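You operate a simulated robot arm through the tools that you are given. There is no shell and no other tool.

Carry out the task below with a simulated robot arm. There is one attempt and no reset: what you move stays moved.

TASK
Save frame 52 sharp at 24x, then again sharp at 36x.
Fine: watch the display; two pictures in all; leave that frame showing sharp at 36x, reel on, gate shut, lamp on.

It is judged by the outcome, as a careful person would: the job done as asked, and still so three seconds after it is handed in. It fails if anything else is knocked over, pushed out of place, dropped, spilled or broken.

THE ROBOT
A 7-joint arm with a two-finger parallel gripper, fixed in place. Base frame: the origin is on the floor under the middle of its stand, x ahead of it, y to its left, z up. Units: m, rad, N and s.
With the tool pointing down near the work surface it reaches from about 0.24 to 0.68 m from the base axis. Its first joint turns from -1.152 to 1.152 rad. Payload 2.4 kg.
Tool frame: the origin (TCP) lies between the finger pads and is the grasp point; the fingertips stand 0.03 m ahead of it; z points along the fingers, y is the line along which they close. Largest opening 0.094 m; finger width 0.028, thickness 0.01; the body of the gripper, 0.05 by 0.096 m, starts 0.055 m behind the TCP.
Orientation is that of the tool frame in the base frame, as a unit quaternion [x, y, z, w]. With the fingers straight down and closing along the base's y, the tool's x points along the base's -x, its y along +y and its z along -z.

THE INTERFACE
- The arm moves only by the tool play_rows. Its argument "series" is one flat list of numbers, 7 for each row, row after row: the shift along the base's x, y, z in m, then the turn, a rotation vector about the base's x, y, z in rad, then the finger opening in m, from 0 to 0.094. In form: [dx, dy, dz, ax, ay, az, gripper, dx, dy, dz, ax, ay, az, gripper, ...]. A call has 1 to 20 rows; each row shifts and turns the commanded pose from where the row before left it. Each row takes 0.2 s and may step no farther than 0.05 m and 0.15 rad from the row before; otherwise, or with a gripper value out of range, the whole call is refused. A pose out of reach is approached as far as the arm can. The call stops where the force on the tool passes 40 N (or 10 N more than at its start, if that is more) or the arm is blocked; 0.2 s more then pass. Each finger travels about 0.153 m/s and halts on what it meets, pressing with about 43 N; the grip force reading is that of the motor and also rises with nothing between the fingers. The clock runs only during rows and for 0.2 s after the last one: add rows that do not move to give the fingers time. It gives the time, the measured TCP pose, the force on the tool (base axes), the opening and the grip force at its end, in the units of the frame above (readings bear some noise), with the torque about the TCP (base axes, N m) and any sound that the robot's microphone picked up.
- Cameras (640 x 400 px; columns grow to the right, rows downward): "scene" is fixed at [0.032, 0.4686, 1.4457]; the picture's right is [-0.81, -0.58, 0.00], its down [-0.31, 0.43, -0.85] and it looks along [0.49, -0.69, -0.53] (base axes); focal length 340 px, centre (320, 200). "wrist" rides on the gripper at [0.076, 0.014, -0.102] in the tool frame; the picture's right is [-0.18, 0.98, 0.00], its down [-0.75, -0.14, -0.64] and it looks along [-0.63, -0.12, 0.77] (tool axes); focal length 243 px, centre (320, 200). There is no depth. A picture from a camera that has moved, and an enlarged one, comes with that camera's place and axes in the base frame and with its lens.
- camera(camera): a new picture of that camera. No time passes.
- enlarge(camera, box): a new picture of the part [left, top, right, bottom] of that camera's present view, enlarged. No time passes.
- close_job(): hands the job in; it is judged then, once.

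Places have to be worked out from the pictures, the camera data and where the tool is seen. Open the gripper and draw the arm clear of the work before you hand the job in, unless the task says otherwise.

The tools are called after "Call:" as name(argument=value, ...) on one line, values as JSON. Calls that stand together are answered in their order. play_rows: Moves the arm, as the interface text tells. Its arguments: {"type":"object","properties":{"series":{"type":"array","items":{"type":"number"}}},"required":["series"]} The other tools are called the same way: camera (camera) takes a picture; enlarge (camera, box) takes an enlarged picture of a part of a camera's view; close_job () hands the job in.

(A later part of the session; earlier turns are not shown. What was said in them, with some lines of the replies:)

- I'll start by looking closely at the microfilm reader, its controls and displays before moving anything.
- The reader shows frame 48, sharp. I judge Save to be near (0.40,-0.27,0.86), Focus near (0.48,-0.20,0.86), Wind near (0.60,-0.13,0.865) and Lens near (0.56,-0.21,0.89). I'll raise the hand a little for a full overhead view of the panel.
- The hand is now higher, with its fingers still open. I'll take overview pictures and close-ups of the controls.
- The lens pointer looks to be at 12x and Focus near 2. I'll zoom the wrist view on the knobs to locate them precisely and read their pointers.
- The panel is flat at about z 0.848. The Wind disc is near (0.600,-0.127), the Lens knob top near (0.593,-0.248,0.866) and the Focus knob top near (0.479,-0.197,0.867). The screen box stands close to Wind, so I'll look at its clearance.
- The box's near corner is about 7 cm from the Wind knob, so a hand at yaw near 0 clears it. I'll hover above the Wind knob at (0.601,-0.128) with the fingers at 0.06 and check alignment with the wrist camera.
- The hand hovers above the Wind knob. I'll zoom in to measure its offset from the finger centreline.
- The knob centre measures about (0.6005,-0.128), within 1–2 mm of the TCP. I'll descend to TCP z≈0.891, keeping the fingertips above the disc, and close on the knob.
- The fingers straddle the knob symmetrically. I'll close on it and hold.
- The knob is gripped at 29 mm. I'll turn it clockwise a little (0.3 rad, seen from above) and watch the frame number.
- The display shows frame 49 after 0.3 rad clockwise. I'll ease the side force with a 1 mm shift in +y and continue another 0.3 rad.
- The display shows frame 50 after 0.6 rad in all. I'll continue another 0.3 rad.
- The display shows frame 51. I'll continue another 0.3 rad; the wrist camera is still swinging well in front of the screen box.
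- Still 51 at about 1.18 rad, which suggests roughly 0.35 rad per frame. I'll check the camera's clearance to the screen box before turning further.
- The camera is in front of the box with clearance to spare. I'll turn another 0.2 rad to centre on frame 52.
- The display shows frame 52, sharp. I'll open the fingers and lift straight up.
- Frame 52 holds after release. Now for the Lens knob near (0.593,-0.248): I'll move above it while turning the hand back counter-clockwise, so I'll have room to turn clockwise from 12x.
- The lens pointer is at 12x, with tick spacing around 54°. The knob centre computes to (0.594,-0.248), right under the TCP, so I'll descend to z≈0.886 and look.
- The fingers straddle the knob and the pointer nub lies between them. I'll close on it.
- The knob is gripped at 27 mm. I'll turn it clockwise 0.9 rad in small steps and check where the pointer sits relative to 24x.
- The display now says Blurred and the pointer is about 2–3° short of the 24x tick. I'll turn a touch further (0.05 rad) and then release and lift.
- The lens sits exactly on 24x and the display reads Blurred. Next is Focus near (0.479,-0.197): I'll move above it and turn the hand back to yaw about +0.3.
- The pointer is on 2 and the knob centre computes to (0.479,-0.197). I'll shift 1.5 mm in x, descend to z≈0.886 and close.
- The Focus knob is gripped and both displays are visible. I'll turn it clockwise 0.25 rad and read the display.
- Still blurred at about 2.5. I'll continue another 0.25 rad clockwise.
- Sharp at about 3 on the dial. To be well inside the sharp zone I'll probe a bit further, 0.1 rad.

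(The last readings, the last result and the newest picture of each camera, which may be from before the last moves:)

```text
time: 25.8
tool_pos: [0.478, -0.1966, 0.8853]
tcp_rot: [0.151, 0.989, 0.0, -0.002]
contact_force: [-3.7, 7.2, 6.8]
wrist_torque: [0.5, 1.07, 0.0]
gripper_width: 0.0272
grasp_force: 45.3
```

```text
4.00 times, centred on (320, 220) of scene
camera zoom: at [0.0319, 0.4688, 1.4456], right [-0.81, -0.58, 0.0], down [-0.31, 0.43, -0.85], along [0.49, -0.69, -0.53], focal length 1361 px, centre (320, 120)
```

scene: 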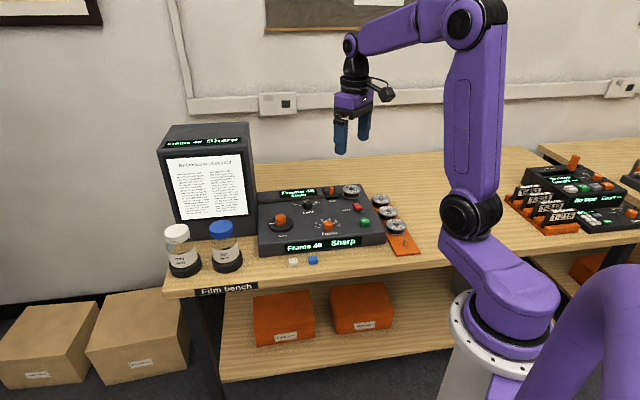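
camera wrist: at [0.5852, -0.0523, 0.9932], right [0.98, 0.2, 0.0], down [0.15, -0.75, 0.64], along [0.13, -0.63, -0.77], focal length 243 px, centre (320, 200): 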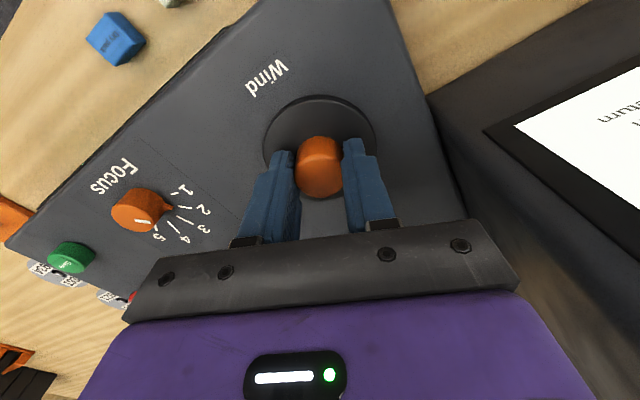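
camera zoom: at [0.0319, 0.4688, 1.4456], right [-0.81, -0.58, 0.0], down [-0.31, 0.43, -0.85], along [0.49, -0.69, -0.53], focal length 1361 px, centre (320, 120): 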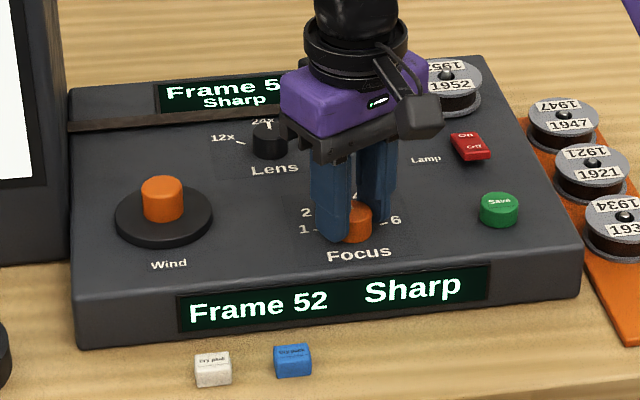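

Still sharp at 0.6 rad of turn. I'll release and lift, then check that it stays sharp.

Call:
play_rows(series=[0, 0, 0, 0, 0, 0, 0.035, 0, 0, 0, 0, 0, 0, 0.05, 0, 0, 0, 0, 0, 0, 0.05, 0, 0, 0.02, 0, 0, 0, 0.05, 0, 0, 0.03, 0, 0, 0, 0.05, 0, 0, 0.03, 0, 0, 0, 0.05, 0, 0, 0, 0, 0, 0, 0.05])

Call:
enlarge(camera="wrist", box=[220, 50, 420, 200])

Call:
enlarge(camera="scene", box=[240, 160, 400, 260])

```text
time: 27.4
tool_pos: [0.4798, -0.196, 0.9658]
tcp_rot: [0.151, 0.989, 0.0, -0.001]
contact_force: [-0.2, -1.1, -0.5]
wrist_torque: [-0.01, -0.03, -0.02]
gripper_width: 0.0502
grasp_force: 0.1
```

```text
2.67 times, centred on (320, 125) of wrist
camera zoom: at [0.4113, -0.1618, 1.0686], right [0.47, 0.88, 0.0], down [0.68, -0.36, 0.64], along [0.57, -0.3, -0.77], focal length 647 px, centre (320, 400)
```

zoom: 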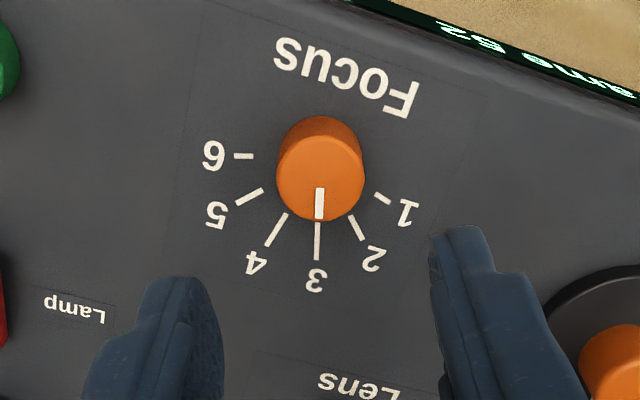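

```text
4.00 times, centred on (320, 210) of scene
camera zoom: at [0.032, 0.4686, 1.4457], right [-0.81, -0.58, 0.0], down [-0.31, 0.43, -0.85], along [0.49, -0.69, -0.53], focal length 1361 px, centre (320, 160)
```

zoom: 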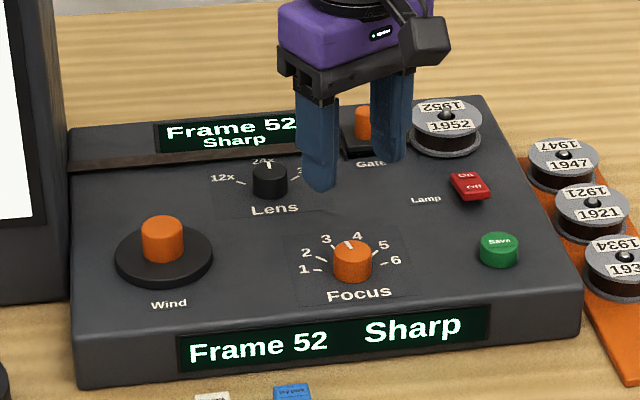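

Frame 52, lens 24x, focus at 3, Sharp. Next I'll hover over the Save button near (0.402,-0.276) with the fingers still open to locate it precisely.

Call:
play_rows(series=[-0.0256, -0.0264, -0.005, 0, 0, 0, 0.05, -0.0256, -0.0264, -0.005, 0, 0, 0, 0.05, -0.0256, -0.0264, -0.005, 0, 0, 0, 0.05, 0, 0, 0, 0, 0, 0, 0.05])

Call:
enlarge(camera="wrist", box=[220, 50, 420, 200])

Call:
enlarge(camera="scene", box=[240, 160, 400, 260])

```text
time: 28.4
tool_pos: [0.4026, -0.2768, 0.9489]
tcp_rot: [0.15, 0.989, 0.0, 0.001]
contact_force: [-0.2, -0.2, -0.4]
wrist_torque: [0.02, -0.02, -0.01]
gripper_width: 0.0501
grasp_force: 0.1
```

```text
2.67 times, centred on (320, 125) of wrist
camera zoom: at [0.3339, -0.2414, 1.0519], right [0.47, 0.88, 0.0], down [0.68, -0.36, 0.64], along [0.57, -0.3, -0.77], focal length 647 px, centre (320, 400)
```

zoom: 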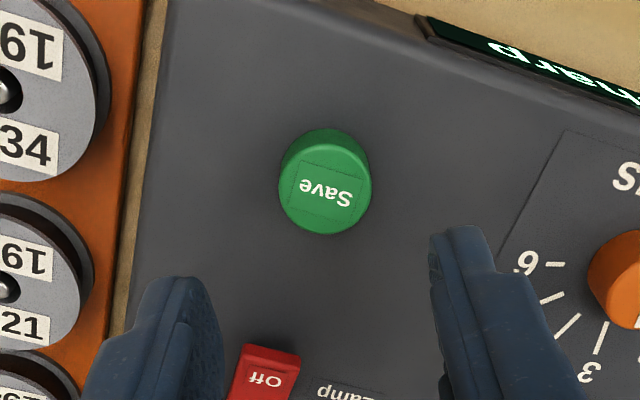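

```text
4.00 times, centred on (320, 210) of scene
camera zoom: at [0.032, 0.4685, 1.4457], right [-0.81, -0.58, 0.0], down [-0.31, 0.43, -0.85], along [0.49, -0.69, -0.53], focal length 1361 px, centre (320, 160)
```

zoom: 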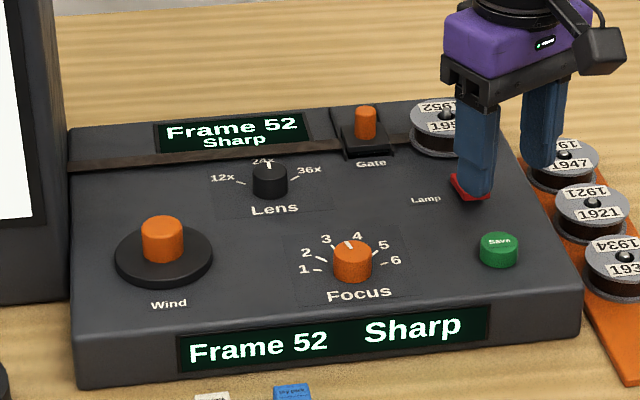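

The button centre computes to (0.402,-0.2755), directly under the TCP. I'll close the fingers and descend until the tips are just above the button.

Call:
play_rows(series=[0, 0.0005, 0, 0, 0, 0, 0.02, 0, 0, 0, 0, 0, 0, 0, 0, 0, -0.02, 0, 0, 0, 0, 0, 0, -0.02, 0, 0, 0, 0, 0, 0, -0.01, 0, 0, 0, 0, 0, 0, 0, 0, 0, 0, 0])

Call:
enlarge(camera="scene", box=[320, 180, 400, 240])

Call:
enlarge(camera="wrist", box=[220, 50, 420, 200])

```text
time: 29.8
tool_pos: [0.4023, -0.2748, 0.8994]
tcp_rot: [0.151, 0.989, 0.001, 0.0]
contact_force: [-0.1, 0.0, -0.1]
wrist_torque: [0.0, 0.01, 0.04]
gripper_width: 0.0
grasp_force: 32.8
```

```text
6.67 times, centred on (360, 210) of scene
camera zoom: at [0.032, 0.4686, 1.4457], right [-0.81, -0.58, 0.0], down [-0.31, 0.43, -0.85], along [0.49, -0.69, -0.53], focal length 2269 px, centre (53, 133)
```

zoom: 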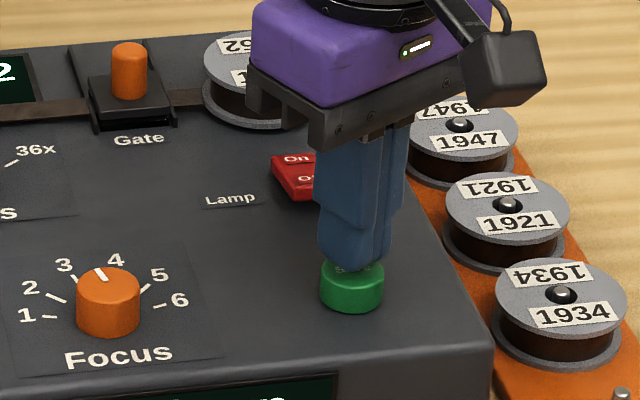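

```text
2.67 times, centred on (320, 125) of wrist
camera zoom: at [0.3343, -0.2403, 1.0021], right [0.47, 0.88, 0.0], down [0.68, -0.36, 0.64], along [0.57, -0.3, -0.77], focal length 647 px, centre (320, 400)
```

zoom: 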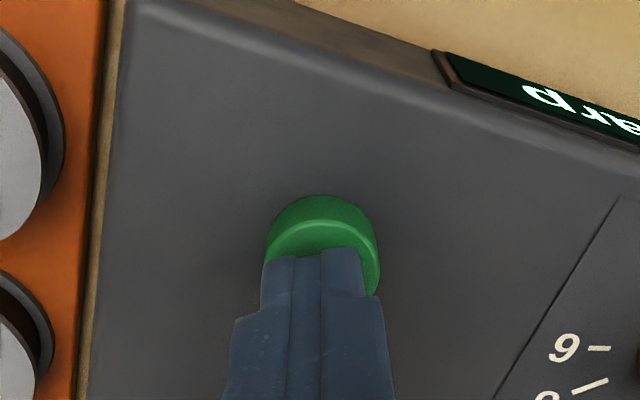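

The tips are centred just above the button. I'll press down slowly in 2 mm rows, monitoring force and display.

Call:
play_rows(series=[0, 0, -0.002, 0, 0, 0, 0, 0, 0, -0.002, 0, 0, 0, 0, 0, 0, -0.002, 0, 0, 0, 0, 0, 0, 0, 0, 0, 0, 0])

Call:
enlarge(camera="scene", box=[240, 180, 400, 260])

```text
time: 30.8
tool_pos: [0.4012, -0.2762, 0.8933]
tcp_rot: [0.15, 0.989, 0.0, 0.0]
contact_force: [0.0, 1.5, 0.9]
wrist_torque: [0.01, -0.04, 0.03]
gripper_width: 0.0001
grasp_force: 33.0
```

```text
4.00 times, centred on (320, 220) of scene
camera zoom: at [0.032, 0.4686, 1.4457], right [-0.81, -0.58, 0.0], down [-0.31, 0.43, -0.85], along [0.49, -0.69, -0.53], focal length 1361 px, centre (320, 120)
```

zoom: 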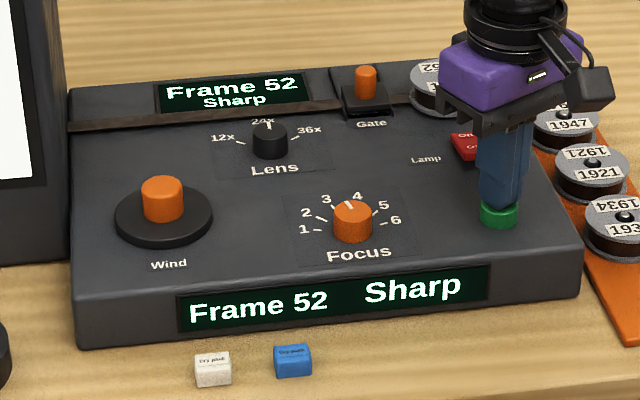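

No contact yet (under 1 N) with the tips at about z 0.863. I'll keep pressing in 2 mm rows.

Call:
play_rows(series=[0, 0, -0.002, 0, 0, 0, 0, 0, 0, -0.002, 0, 0, 0, 0, 0, 0, 0, 0, 0, 0, 0])

Call:
enlarge(camera="scene", box=[240, 180, 400, 260])

```text
time: 31.6
tool_pos: [0.4029, -0.2756, 0.8891]
tcp_rot: [0.151, 0.989, 0.0, 0.0]
contact_force: [0.1, -0.7, 3.6]
wrist_torque: [0.02, -0.01, 0.02]
gripper_width: 0.0
grasp_force: 33.1
heard: click
```

```text
4.00 times, centred on (320, 220) of scene
camera zoom: at [0.032, 0.4686, 1.4457], right [-0.81, -0.58, 0.0], down [-0.31, 0.43, -0.85], along [0.49, -0.69, -0.53], focal length 1361 px, centre (320, 120)
```

zoom: 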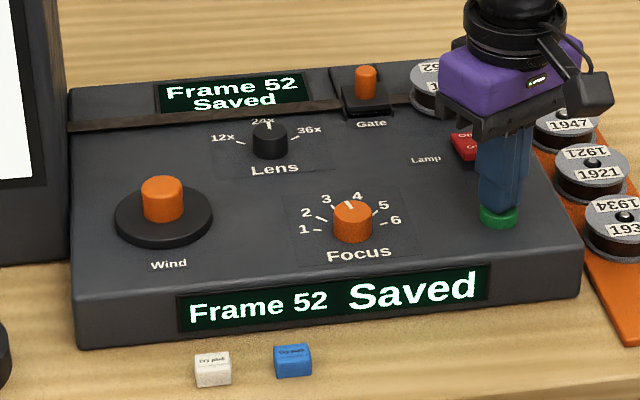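

A click was heard and the display shows "Frame 52 Saved": that is picture one. I'll lift straight off the button cleanly.

Call:
play_rows(series=[0, 0, 0.02, 0, 0, 0, 0, 0, 0, 0.03, 0, 0, 0, 0, 0, 0, 0.03, 0, 0, 0, 0, 0, 0, 0, 0, 0, 0, 0.0])

Call:
enlarge(camera="scene", box=[240, 160, 400, 260])

```text
time: 32.6
tool_pos: [0.4029, -0.2752, 0.9702]
tcp_rot: [0.151, 0.989, 0.0, 0.0]
contact_force: [0.3, -0.3, -0.5]
wrist_torque: [-0.01, -0.02, 0.01]
gripper_width: 0.0
grasp_force: 33.2
```

```text
4.00 times, centred on (320, 210) of scene
camera zoom: at [0.032, 0.4686, 1.4457], right [-0.81, -0.58, 0.0], down [-0.31, 0.43, -0.85], along [0.49, -0.69, -0.53], focal length 1361 px, centre (320, 160)
```

zoom: 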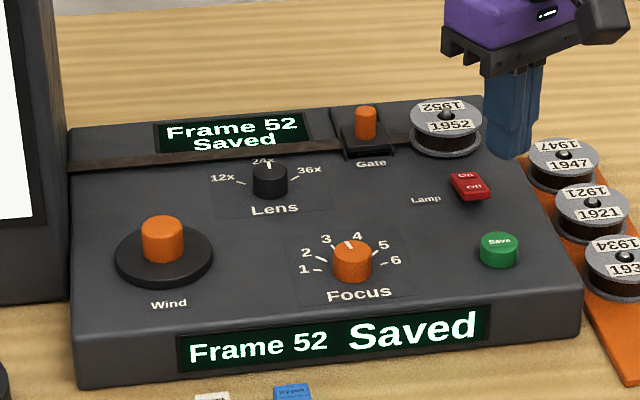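

Display confirms the save and nothing has moved. I'll go back above the Lens knob at (0.594,-0.248), keeping the current yaw of about -0.3.

Call:
play_rows(series=[0.032, 0.0046, -0.0033, 0, 0, 0, 0.05, 0.032, 0.0046, -0.0033, 0, 0, 0, 0.05, 0.032, 0.0046, -0.0033, 0, 0, 0, 0.05, 0.032, 0.0046, -0.0033, 0, 0, 0, 0.05, 0.032, 0.0046, -0.0033, 0, 0, 0, 0.05, 0.032, 0.0046, -0.0033, 0, 0, 0, 0.05, 0, 0, 0, 0, 0, 0, 0.05])

Call:
enlarge(camera="wrist", box=[220, 50, 420, 200])

Call:
enlarge(camera="scene", box=[240, 160, 400, 260])

```text
time: 34.2
tool_pos: [0.5944, -0.2458, 0.9493]
tcp_rot: [0.15, 0.989, 0.001, 0.001]
contact_force: [0.2, -0.4, -0.4]
wrist_torque: [0.02, -0.02, 0.01]
gripper_width: 0.0501
grasp_force: 0.0
```

```text
2.67 times, centred on (320, 125) of wrist
camera zoom: at [0.5264, -0.2121, 1.052], right [0.47, 0.88, 0.0], down [0.68, -0.36, 0.64], along [0.57, -0.3, -0.77], focal length 647 px, centre (320, 400)
```

zoom: 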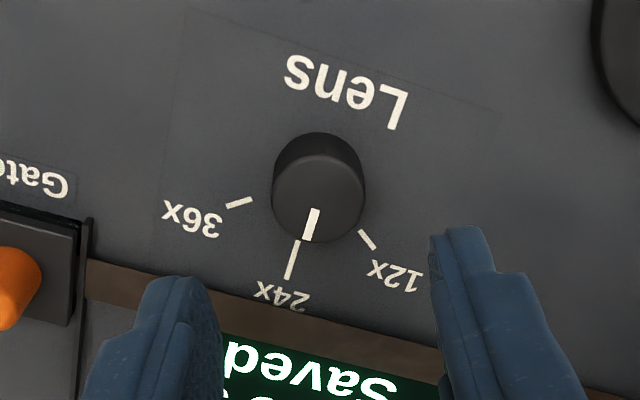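

```text
4.00 times, centred on (320, 210) of scene
camera zoom: at [0.032, 0.4686, 1.4457], right [-0.81, -0.58, 0.0], down [-0.31, 0.43, -0.85], along [0.49, -0.69, -0.53], focal length 1361 px, centre (320, 160)
```

zoom: 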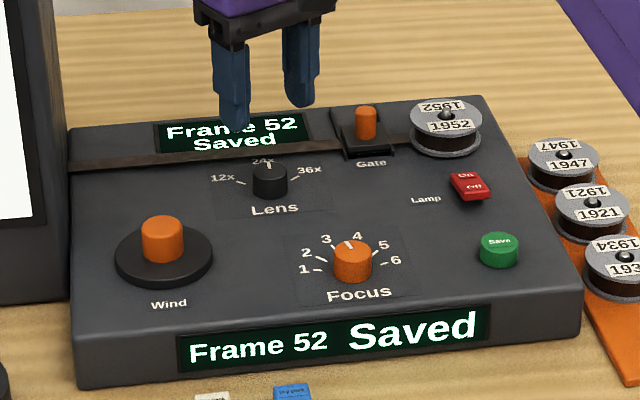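

The knob centre is at (0.594,-0.248), aligned with the hand. I'll descend, close on the knob and turn clockwise 0.9 rad toward 36x.

Call:
play_rows(series=[0, -0.0003, -0.02, 0, 0, 0, 0.05, 0, 0, -0.02, 0, 0, 0, 0.05, 0, 0, -0.014, 0, 0, 0, 0.05, 0, 0, -0.01, 0, 0, 0, 0.05, 0, 0, 0, 0, 0, 0, 0.05, 0, 0, 0, 0, 0, 0, 0.025, 0, 0, 0, 0, 0, 0, 0.018, 0, 0, 0, 0, 0, 0, 0.018])

Call:
enlarge(camera="wrist", box=[220, 50, 420, 200])

Call:
enlarge(camera="scene", box=[240, 160, 400, 260])

```text
time: 36.0
tool_pos: [0.5957, -0.248, 0.8858]
tcp_rot: [0.15, 0.989, 0.0, 0.0]
contact_force: [1.0, 1.1, -1.5]
wrist_torque: [-0.06, -0.15, 0.02]
gripper_width: 0.0274
grasp_force: 45.4
```

```text
2.67 times, centred on (320, 125) of wrist
camera zoom: at [0.5267, -0.2128, 0.9881], right [0.47, 0.88, 0.0], down [0.68, -0.36, 0.64], along [0.57, -0.3, -0.77], focal length 647 px, centre (320, 400)
```

zoom: 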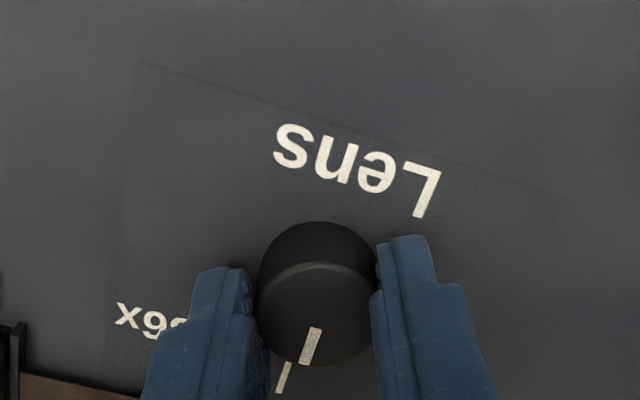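

```text
4.00 times, centred on (320, 210) of scene
camera zoom: at [0.0321, 0.4686, 1.4457], right [-0.81, -0.58, 0.0], down [-0.31, 0.43, -0.85], along [0.49, -0.69, -0.53], focal length 1361 px, centre (320, 160)
```

zoom: 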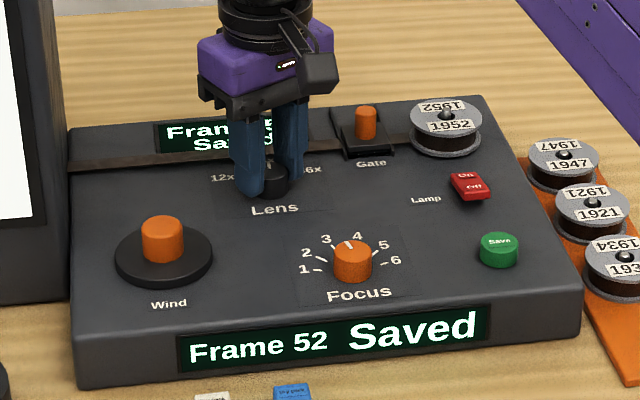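

Gripped. I'll turn clockwise 0.95 rad, matching the 12x→24x travel, then check.

Call:
play_rows(series=[0, 0, 0, 0, 0, -0.1, 0.018, 0, 0, 0, 0, 0, -0.1, 0.018, 0, 0, 0, 0, 0, -0.1, 0.018, 0, 0, 0, 0, 0, -0.1, 0.018, 0, 0, 0, 0, 0, -0.1, 0.018, 0, 0, 0, 0, 0, -0.1, 0.018, 0, 0, 0, 0, 0, -0.1, 0.018, 0, 0, 0, 0, 0, -0.1, 0.018, 0, 0, 0, 0, 0, -0.1, 0.018, 0, 0, 0, 0, 0, -0.05, 0.018, 0, 0, 0, 0, 0, 0, 0.018])

Call:
enlarge(camera="wrist", box=[220, 50, 420, 200])

Call:
enlarge(camera="scene", box=[240, 160, 400, 260])

```text
time: 38.4
tool_pos: [0.5952, -0.2485, 0.8851]
tcp_rot: [0.586, 0.81, -0.001, 0.0]
contact_force: [0.1, -2.6, -9.7]
wrist_torque: [-0.2, -0.04, -0.03]
gripper_width: 0.0272
grasp_force: 45.0
```

```text
2.67 times, centred on (320, 125) of wrist
camera zoom: at [0.5844, -0.1731, 0.9882], right [0.99, 0.13, 0.0], down [0.1, -0.76, 0.64], along [0.08, -0.64, -0.77], focal length 647 px, centre (320, 400)
```

zoom: 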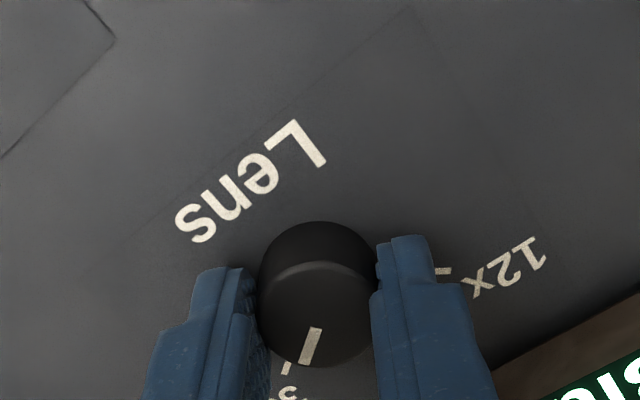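

```text
4.00 times, centred on (320, 210) of scene
camera zoom: at [0.0322, 0.4684, 1.4458], right [-0.81, -0.58, 0.0], down [-0.31, 0.43, -0.85], along [0.49, -0.69, -0.53], focal length 1361 px, centre (320, 160)
```

zoom: 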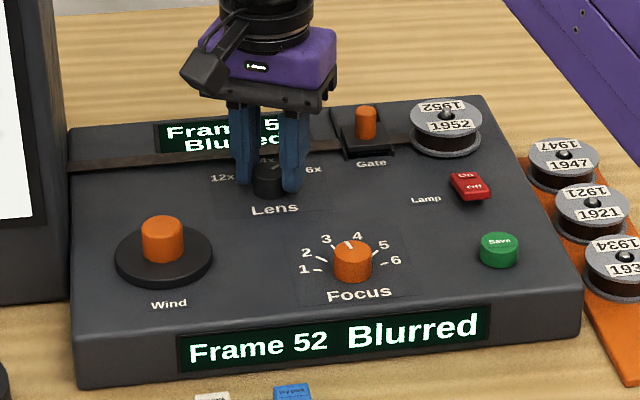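

The pointer lines up with the 36x tick and the display reads Blurred. I'll release, lift and check the lens position.

Call:
play_rows(series=[0, 0, 0, 0, 0, 0, 0.035, 0, 0, 0, 0, 0, 0, 0.05, 0, 0, 0, 0, 0, 0, 0.05, 0, 0, 0.02, 0, 0, 0, 0.05, 0, 0, 0.03, 0, 0, 0, 0.05, 0, 0, 0.03, 0, 0, 0, 0.05, 0, 0, 0, 0, 0, 0, 0.05])

Call:
enlarge(camera="wrist", box=[220, 50, 420, 200])

Call:
enlarge(camera="scene", box=[240, 160, 400, 260])

```text
time: 40.0
tool_pos: [0.5945, -0.2478, 0.965]
tcp_rot: [0.585, 0.811, 0.0, 0.0]
contact_force: [-0.7, 0.1, 0.0]
wrist_torque: [0.02, -0.03, -0.02]
gripper_width: 0.05
grasp_force: 0.0
```

```text
2.67 times, centred on (320, 125) of wrist
camera zoom: at [0.5848, -0.1723, 1.068], right [0.99, 0.13, 0.0], down [0.1, -0.76, 0.64], along [0.09, -0.64, -0.77], focal length 647 px, centre (320, 400)
```

zoom: 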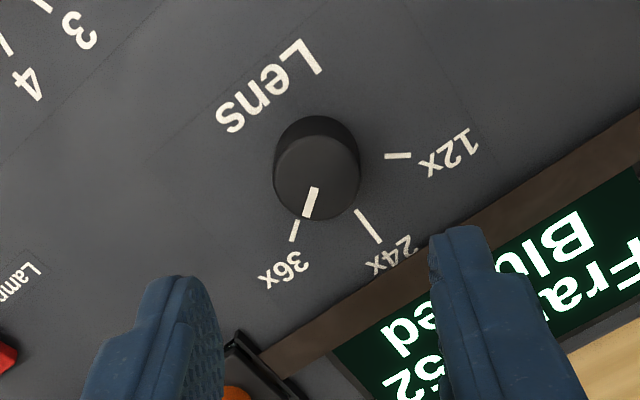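

```text
4.00 times, centred on (320, 210) of scene
camera zoom: at [0.032, 0.4686, 1.4457], right [-0.81, -0.58, 0.0], down [-0.31, 0.43, -0.85], along [0.49, -0.69, -0.53], focal length 1361 px, centre (320, 160)
```

zoom: 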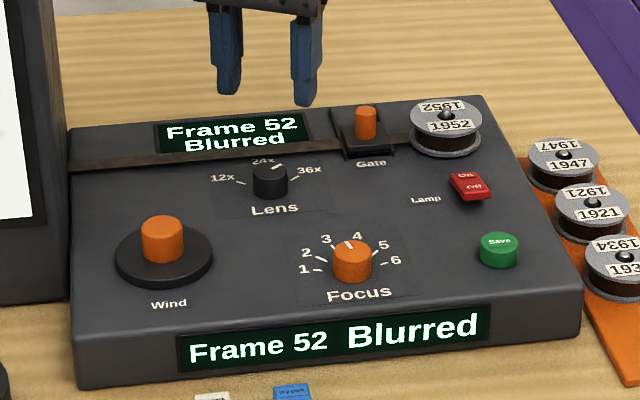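

The lens is on 36x. Now back above the Focus knob at (0.479,-0.197), turning the hand back to yaw about -0.1 so there is room to turn either way.

Call:
play_rows(series=[-0.0128, 0.0057, -0.0018, 0, 0, 0.128, 0.05, -0.0128, 0.0057, -0.0018, 0, 0, 0.128, 0.05, -0.0128, 0.0057, -0.0018, 0, 0, 0.128, 0.05, -0.0128, 0.0057, -0.0018, 0, 0, 0.128, 0.05, -0.0128, 0.0057, -0.0018, 0, 0, 0.128, 0.05, -0.0128, 0.0057, -0.0018, 0, 0, 0.128, 0.05, -0.0128, 0.0057, -0.0018, 0, 0, 0.128, 0.05, -0.0128, 0.0057, -0.0018, 0, 0, 0.128, 0.05, -0.0128, 0.0057, -0.0018, 0, 0, 0.128, 0.05, 0, 0, 0, 0, 0, 0, 0.05])

Call:
enlarge(camera="wrist", box=[220, 50, 420, 200])

```text
time: 42.2
tool_pos: [0.4797, -0.1963, 0.9491]
tcp_rot: [0.049, 0.999, 0.0, 0.0]
contact_force: [-0.1, 0.3, -0.4]
wrist_torque: [0.0, 0.01, 0.0]
gripper_width: 0.0502
grasp_force: 0.1
```

```text
2.67 times, centred on (320, 125) of wrist
camera zoom: at [0.4045, -0.1768, 1.0524], right [0.28, 0.96, 0.0], down [0.74, -0.21, 0.64], along [0.62, -0.18, -0.77], focal length 647 px, centre (320, 400)
```

zoom: 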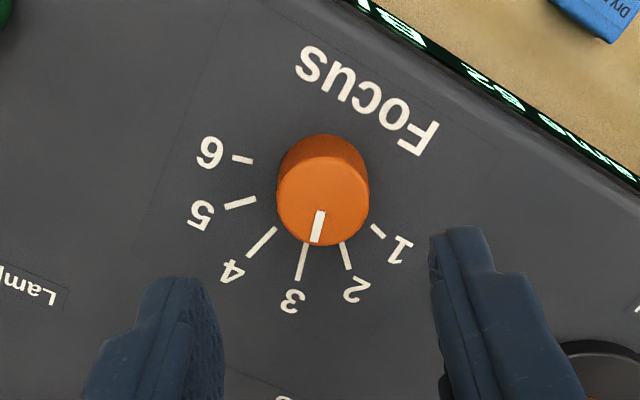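

Aligned within about 1 mm, with the pointer on 3. I'll descend and grip.

Call:
play_rows(series=[0, 0, -0.02, 0, 0, 0, 0.05, 0, 0, -0.02, 0, 0, 0, 0.05, 0, 0, -0.014, 0, 0, 0, 0.05, 0, 0, -0.01, 0, 0, 0, 0.05, 0, 0, 0, 0, 0, 0, 0.05, 0, 0, 0, 0, 0, 0, 0.025, 0, 0, 0, 0, 0, 0, 0.018, 0, 0, 0, 0, 0, 0, 0.018])

Call:
enlarge(camera="wrist", box=[220, 50, 420, 200])

Call:
enlarge(camera="scene", box=[240, 180, 400, 260])

```text
time: 44.0
tool_pos: [0.4787, -0.1963, 0.8853]
tcp_rot: [0.05, 0.999, 0.0, 0.0]
contact_force: [1.7, 4.8, -5.8]
wrist_torque: [0.08, -0.39, 0.01]
gripper_width: 0.0272
grasp_force: 45.0
```

```text
2.67 times, centred on (320, 125) of wrist
camera zoom: at [0.405, -0.176, 0.9876], right [0.28, 0.96, 0.0], down [0.74, -0.22, 0.64], along [0.62, -0.18, -0.77], focal length 647 px, centre (320, 400)
```

zoom: 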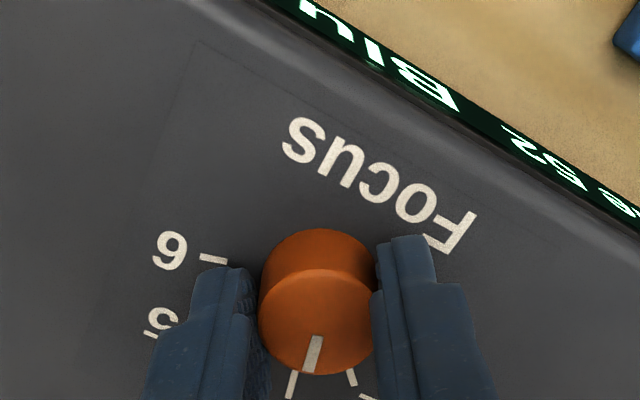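

```text
4.00 times, centred on (320, 220) of scene
camera zoom: at [0.0321, 0.4686, 1.4457], right [-0.81, -0.58, 0.0], down [-0.31, 0.43, -0.85], along [0.49, -0.69, -0.53], focal length 1361 px, centre (320, 120)
```

zoom: 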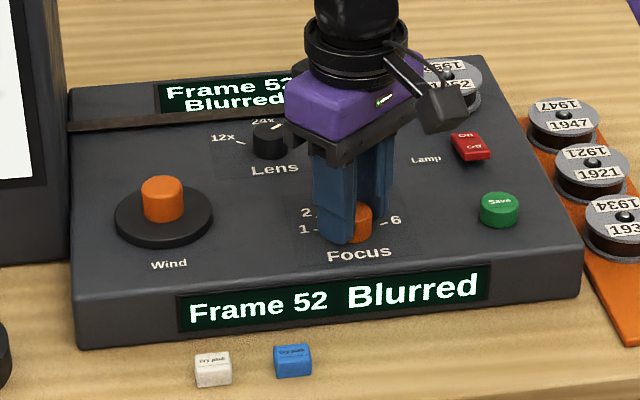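

Gripped. I'll turn clockwise 0.25 rad from 3 and read the display.

Call:
play_rows(series=[0, 0, 0, 0, 0, -0.125, 0.018, 0, 0, 0, 0, 0, -0.125, 0.018, 0, 0, 0, 0, 0, 0, 0.018])

Call:
enlarge(camera="scene", box=[240, 180, 400, 260])

```text
time: 44.8
tool_pos: [0.479, -0.1966, 0.8843]
tcp_rot: [0.175, 0.985, 0.0, 0.0]
contact_force: [-0.8, 6.4, -12.8]
wrist_torque: [-0.18, -1.09, 0.01]
gripper_width: 0.0274
grasp_force: 44.9
```

```text
4.00 times, centred on (320, 220) of scene
camera zoom: at [0.0321, 0.4687, 1.4457], right [-0.81, -0.58, 0.0], down [-0.31, 0.43, -0.85], along [0.49, -0.69, -0.53], focal length 1361 px, centre (320, 120)
```

zoom: 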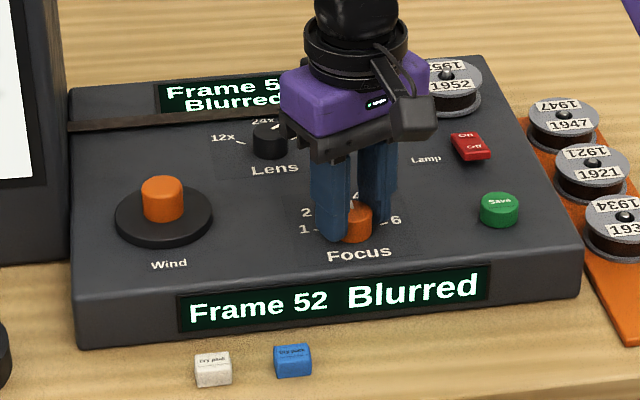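

Still blurred at about 3.5. I'll continue 0.25 rad more.

Call:
play_rows(series=[0, 0, -0.001, 0, 0, -0.125, 0.018, 0, 0, 0, 0, 0, -0.125, 0.018, 0, 0, 0, 0, 0, 0, 0.018])

Call:
enlarge(camera="scene", box=[240, 180, 400, 260])

```text
time: 45.6
tool_pos: [0.4781, -0.1958, 0.8852]
tcp_rot: [0.296, 0.955, 0.0, -0.002]
contact_force: [-0.6, 9.8, 6.2]
wrist_torque: [0.9, 0.93, -0.07]
gripper_width: 0.027
grasp_force: 45.1
```

```text
4.00 times, centred on (320, 220) of scene
camera zoom: at [0.0319, 0.4688, 1.4456], right [-0.81, -0.58, 0.0], down [-0.31, 0.43, -0.85], along [0.49, -0.69, -0.53], focal length 1361 px, centre (320, 120)
```

zoom: 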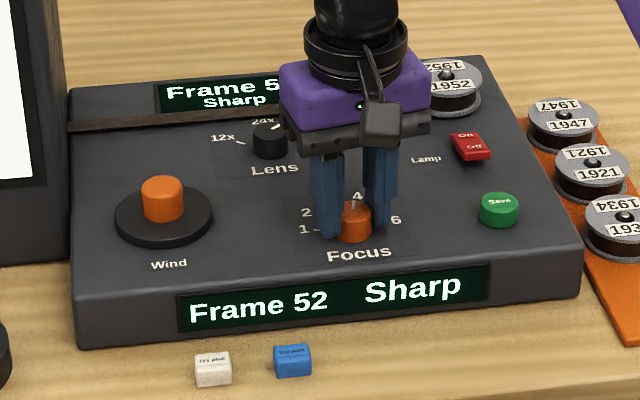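

Sharp at about 4. I'll nudge 0.05 rad further to sit well inside the sharp zone and check again.

Call:
play_rows(series=[0, 0, 0, 0, 0, -0.05, 0.018, 0, 0, 0, 0, 0, 0, 0.018])

Call:
enlarge(camera="scene", box=[240, 180, 400, 260])

```text
time: 46.2
tool_pos: [0.4795, -0.1967, 0.8844]
tcp_rot: [0.318, 0.948, 0.0, -0.001]
contact_force: [-4.5, 10.7, 11.6]
wrist_torque: [0.8, 0.84, 0.05]
gripper_width: 0.027
grasp_force: 45.1
```

```text
4.00 times, centred on (320, 220) of scene
camera zoom: at [0.0317, 0.4689, 1.4456], right [-0.81, -0.58, 0.0], down [-0.31, 0.43, -0.85], along [0.49, -0.69, -0.53], focal length 1361 px, centre (320, 120)
```

zoom: 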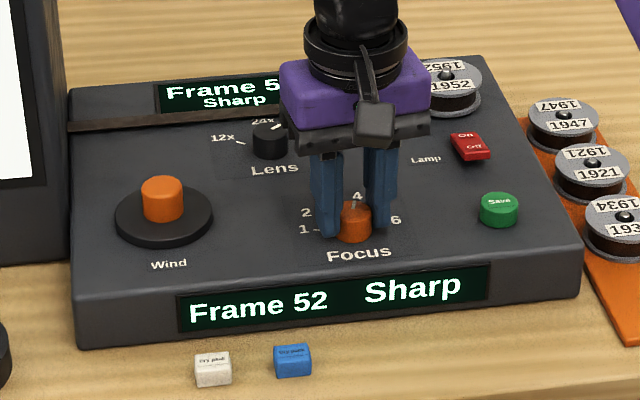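

Still sharp. I'll release and lift, then verify the dial and display.

Call:
play_rows(series=[0, 0, 0, 0, 0, 0, 0.035, 0, 0, 0, 0, 0, 0, 0.05, 0, 0, 0, 0, 0, 0, 0.05, 0, 0, 0.02, 0, 0, 0, 0.05, 0, 0, 0.03, 0, 0, 0, 0.05, 0, 0, 0.03, 0, 0, 0, 0.05, 0, 0, 0, 0, 0, 0, 0.05])

Call:
enlarge(camera="wrist", box=[220, 50, 420, 200])

Call:
enlarge(camera="scene", box=[240, 160, 400, 260])

```text
time: 47.8
tool_pos: [0.4785, -0.1977, 0.9648]
tcp_rot: [0.318, 0.948, 0.0, 0.0]
contact_force: [0.5, -0.2, -0.2]
wrist_torque: [-0.02, -0.01, -0.02]
gripper_width: 0.0499
grasp_force: 0.0
```

```text
2.67 times, centred on (320, 125) of wrist
camera zoom: at [0.4272, -0.1411, 1.0677], right [0.74, 0.67, 0.0], down [0.51, -0.57, 0.64], along [0.43, -0.48, -0.77], focal length 647 px, centre (320, 400)
```

zoom: 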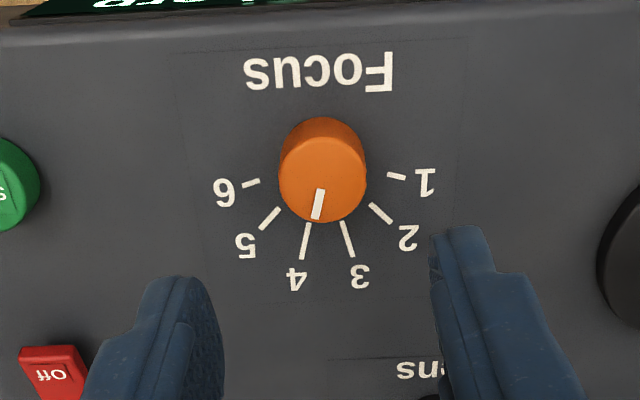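

```text
4.00 times, centred on (320, 210) of scene
camera zoom: at [0.032, 0.4686, 1.4457], right [-0.81, -0.58, 0.0], down [-0.31, 0.43, -0.85], along [0.49, -0.69, -0.53], focal length 1361 px, centre (320, 160)
```

zoom: 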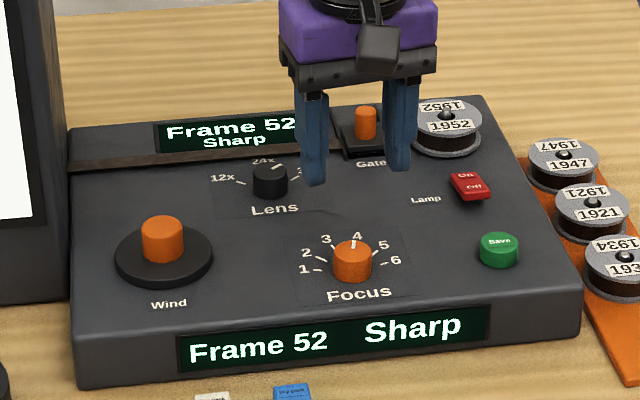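

Frame 52, lens 36x, focus at 4, Sharp. I'll return over the Save button, with the same pose as before, and close the fingers.

Call:
play_rows(series=[-0.0256, -0.0262, -0.005, 0, 0, 0.1157, 0.05, -0.0256, -0.0262, -0.005, 0, 0, 0.1157, 0.05, -0.0256, -0.0262, -0.005, 0, 0, 0.1157, 0.05, 0, 0, 0, 0, 0, 0, 0.02, 0, 0, 0, 0, 0, 0, 0, 0, 0, 0, 0, 0, 0, 0])

Call:
enlarge(camera="wrist", box=[220, 50, 420, 200])

Call:
enlarge(camera="scene", box=[240, 160, 400, 260])

```text
time: 49.2
tool_pos: [0.4034, -0.2766, 0.9489]
tcp_rot: [0.15, 0.989, 0.0, 0.001]
contact_force: [0.0, -0.4, -0.5]
wrist_torque: [0.01, -0.01, 0.0]
gripper_width: 0.0001
grasp_force: 33.3
```

```text
2.67 times, centred on (320, 125) of wrist
camera zoom: at [0.3345, -0.2407, 1.0526], right [0.47, 0.88, 0.0], down [0.68, -0.36, 0.64], along [0.57, -0.3, -0.77], focal length 647 px, centre (320, 400)
```

zoom: 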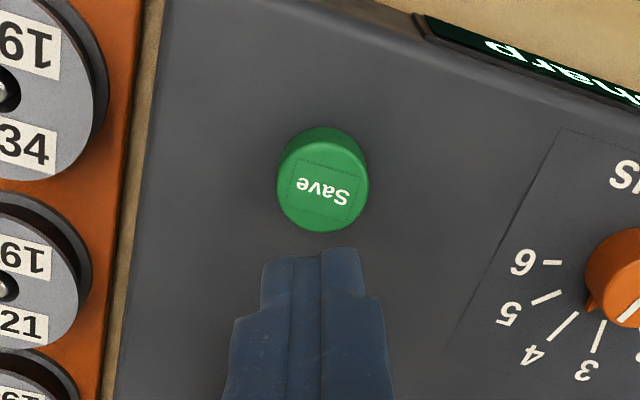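

```text
4.00 times, centred on (320, 210) of scene
camera zoom: at [0.032, 0.4686, 1.4457], right [-0.81, -0.58, 0.0], down [-0.31, 0.43, -0.85], along [0.49, -0.69, -0.53], focal length 1361 px, centre (320, 160)
```

zoom: 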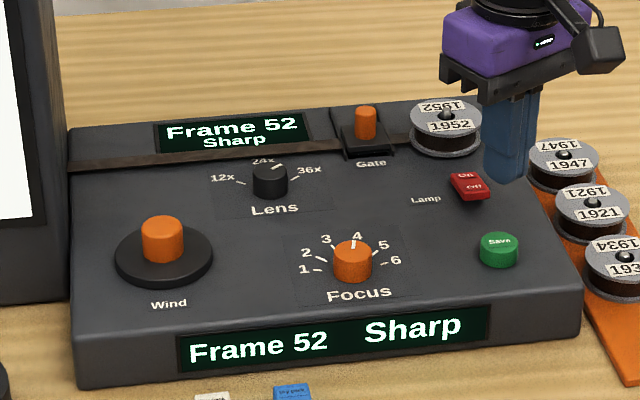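

Position matches the first press, and the display reads Frame 52 Sharp. I'll descend to just above the button and press in 2 mm rows to the depth that clicked before.

Call:
play_rows(series=[0, 0, -0.02, 0, 0, 0, 0, 0, 0, -0.02, 0, 0, 0, 0, 0, 0, -0.01, 0, 0, 0, 0, 0, 0, -0.002, 0, 0, 0, 0, 0, 0, -0.002, 0, 0, 0, 0, 0, 0, -0.002, 0, 0, 0, 0, 0, 0, -0.002, 0, 0, 0, 0, 0, 0, -0.002, 0, 0, 0, 0, 0, 0, 0, 0, 0, 0, 0])

Call:
enlarge(camera="scene", box=[240, 180, 400, 260])

```text
time: 51.2
tool_pos: [0.4029, -0.2757, 0.8891]
tcp_rot: [0.151, 0.989, 0.001, 0.0]
contact_force: [0.4, -1.2, 3.8]
wrist_torque: [-0.05, 0.0, 0.06]
gripper_width: 0.0002
grasp_force: 32.9
heard: click
```

```text
4.00 times, centred on (320, 220) of scene
camera zoom: at [0.032, 0.4686, 1.4457], right [-0.81, -0.58, 0.0], down [-0.31, 0.43, -0.85], along [0.49, -0.69, -0.53], focal length 1361 px, centre (320, 120)
```

zoom: 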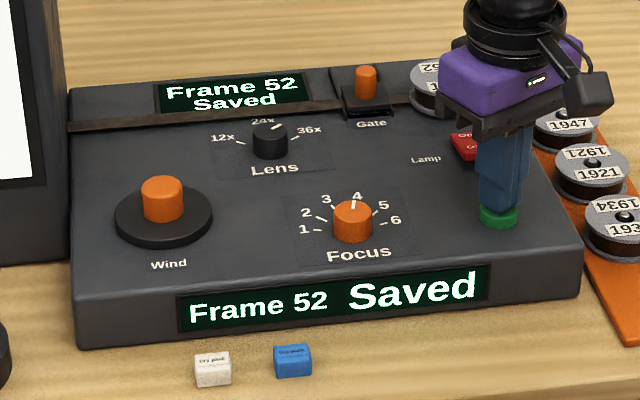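

A click and "Saved" again: that is picture two. I'll lift straight up, open the gripper and withdraw toward the starting pose.

Call:
play_rows(series=[0, 0, 0.02, 0, 0, 0, 0, 0, 0, 0.03, 0, 0, 0, 0, 0, 0, 0.04, 0, 0, 0, 0, 0, 0, 0.04, 0, 0, 0, 0.03, -0.015, 0.015, 0.03, 0, 0, 0.1, 0.06, -0.015, 0.02, 0.03, 0, 0, 0.1, 0.09, -0.015, 0.02, 0.02, 0, 0, 0.1, 0.09, 0, 0.015, 0.0, 0, 0, 0, 0.09, 0, 0, 0, 0, 0, 0, 0.09])

Call:
camera(camera="scene")

Call:
enlarge(camera="scene", box=[240, 160, 400, 260])

Call:
enlarge(camera="scene", box=[150, 110, 270, 220])

```text
time: 53.2
tool_pos: [0.3576, -0.2048, 1.0994]
tcp_rot: [0.001, 1.0, 0.001, 0.0]
contact_force: [0.1, -0.8, 0.4]
wrist_torque: [0.0, 0.03, 0.02]
gripper_width: 0.0903
grasp_force: 0.1
```

```text
taken
```

scene: 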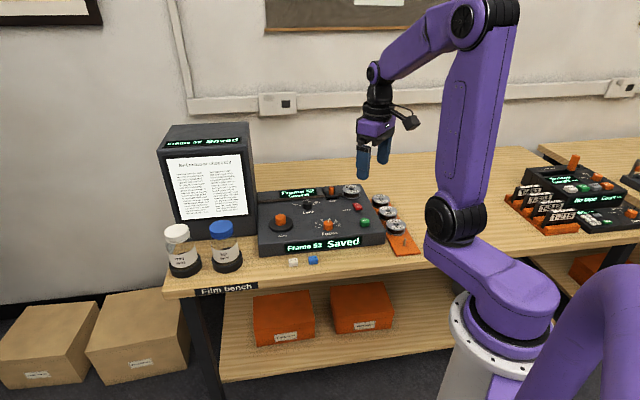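

```text
4.00 times, centred on (320, 210) of scene
camera zoom: at [0.032, 0.4686, 1.4457], right [-0.81, -0.58, 0.0], down [-0.31, 0.43, -0.85], along [0.49, -0.69, -0.53], focal length 1361 px, centre (320, 160)
```

zoom: 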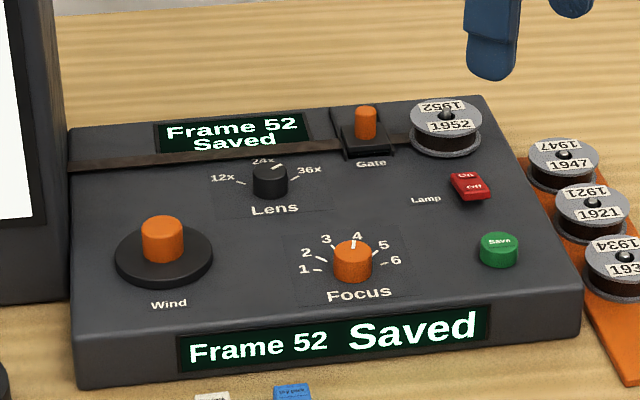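

```text
3.64 times, centred on (210, 165) of scene
camera zoom: at [0.032, 0.4686, 1.4457], right [-0.81, -0.58, 0.0], down [-0.31, 0.43, -0.85], along [0.49, -0.69, -0.53], focal length 1238 px, centre (720, 327)
```

zoom: 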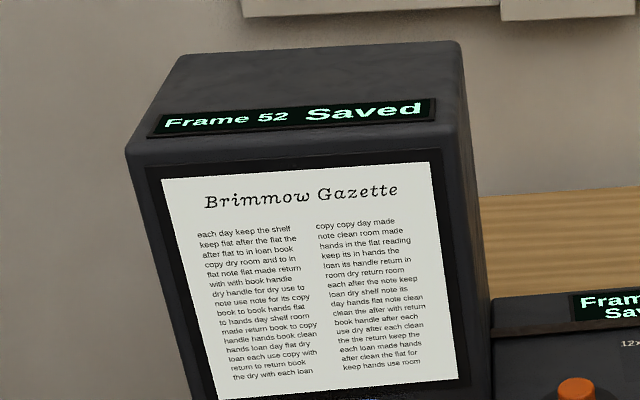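

Everything stands in place: page sharp, lens 36x, gate shut, reel on, lamp on. I'll wait a few seconds with the arm clear to see whether the "Saved" message gives way to "Sharp".

Call:
play_rows(series=[0, 0, 0, 0, 0, 0, 0.09, 0, 0, 0, 0, 0, 0, 0.09, 0, 0, 0, 0, 0, 0, 0.09, 0, 0, 0, 0, 0, 0, 0.09, 0, 0, 0, 0, 0, 0, 0.09, 0, 0, 0, 0, 0, 0, 0.09, 0, 0, 0, 0, 0, 0, 0.09, 0, 0, 0, 0, 0, 0, 0.09, 0, 0, 0, 0, 0, 0, 0.09, 0, 0, 0, 0, 0, 0, 0.09, 0, 0, 0, 0, 0, 0, 0.09, 0, 0, 0, 0, 0, 0, 0.09, 0, 0, 0, 0, 0, 0, 0.09, 0, 0, 0, 0, 0, 0, 0.09, 0, 0, 0, 0, 0, 0, 0.09, 0, 0, 0, 0, 0, 0, 0.09, 0, 0, 0, 0, 0, 0, 0.09, 0, 0, 0, 0, 0, 0, 0.09, 0, 0, 0, 0, 0, 0, 0.09, 0, 0, 0, 0, 0, 0, 0.09])

Call:
enlarge(camera="scene", box=[240, 160, 400, 260])

Call:
enlarge(camera="scene", box=[300, 175, 400, 235])

```text
time: 57.4
tool_pos: [0.3582, -0.2061, 1.0994]
tcp_rot: [0.001, 1.0, -0.001, 0.0]
contact_force: [0.3, -0.2, 0.4]
wrist_torque: [0.01, 0.01, 0.02]
gripper_width: 0.0902
grasp_force: 0.0
```

```text
4.00 times, centred on (320, 210) of scene
camera zoom: at [0.032, 0.4686, 1.4457], right [-0.81, -0.58, 0.0], down [-0.31, 0.43, -0.85], along [0.49, -0.69, -0.53], focal length 1361 px, centre (320, 160)
```

zoom: 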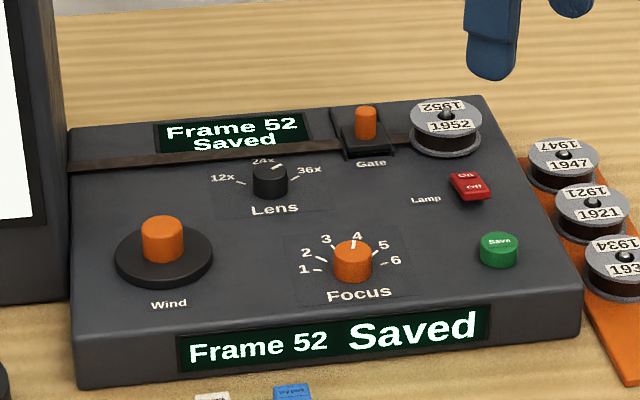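

```text
6.40 times, centred on (350, 205) of scene
camera zoom: at [0.032, 0.4686, 1.4457], right [-0.81, -0.58, 0.0], down [-0.31, 0.43, -0.85], along [0.49, -0.69, -0.53], focal length 2178 px, centre (128, 168)
```

zoom: 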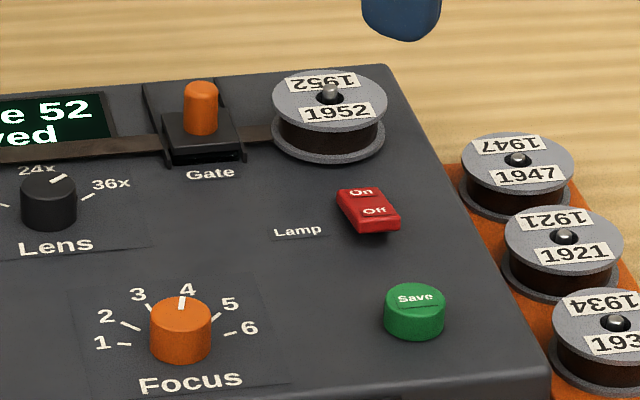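

The "Saved" message stays up until a control changes, but the page on the screen is crisp. Frame 52 is showing with the lens at 36x and focus at 4, where the display read Sharp just before saving. The reel is on, the gate is shut and the lamp is on. Two clicks gave two pictures, the gripper is open and the arm is clear, so I'm handing the job in.

Call:
close_job()

```text
The job is handed in.
```

I saved frame 52 twice, first at 24x and then at 36x. The display read Sharp just before each press, and each press clicked once and showed "Saved".

- **Settings:** I wound from frame 48 to 52. Focus was at 3 for the 24x picture and at 4 for the 36x one.
- **Left as asked:** frame 52 is showing at 36x. The reel is on, the gate is shut and the lamp is on; I didn't touch any of those three.
- **Display:** it still reads "Frame 52 Saved" instead of "Sharp". The message didn't clear in the several seconds I waited, and after the first save it stayed up until I turned the lens. The page on the screen looks crisp, and I left the focus alone after that save.

The gripper is open, the arm is clear of the bench, and nothing was knocked or moved out of place.
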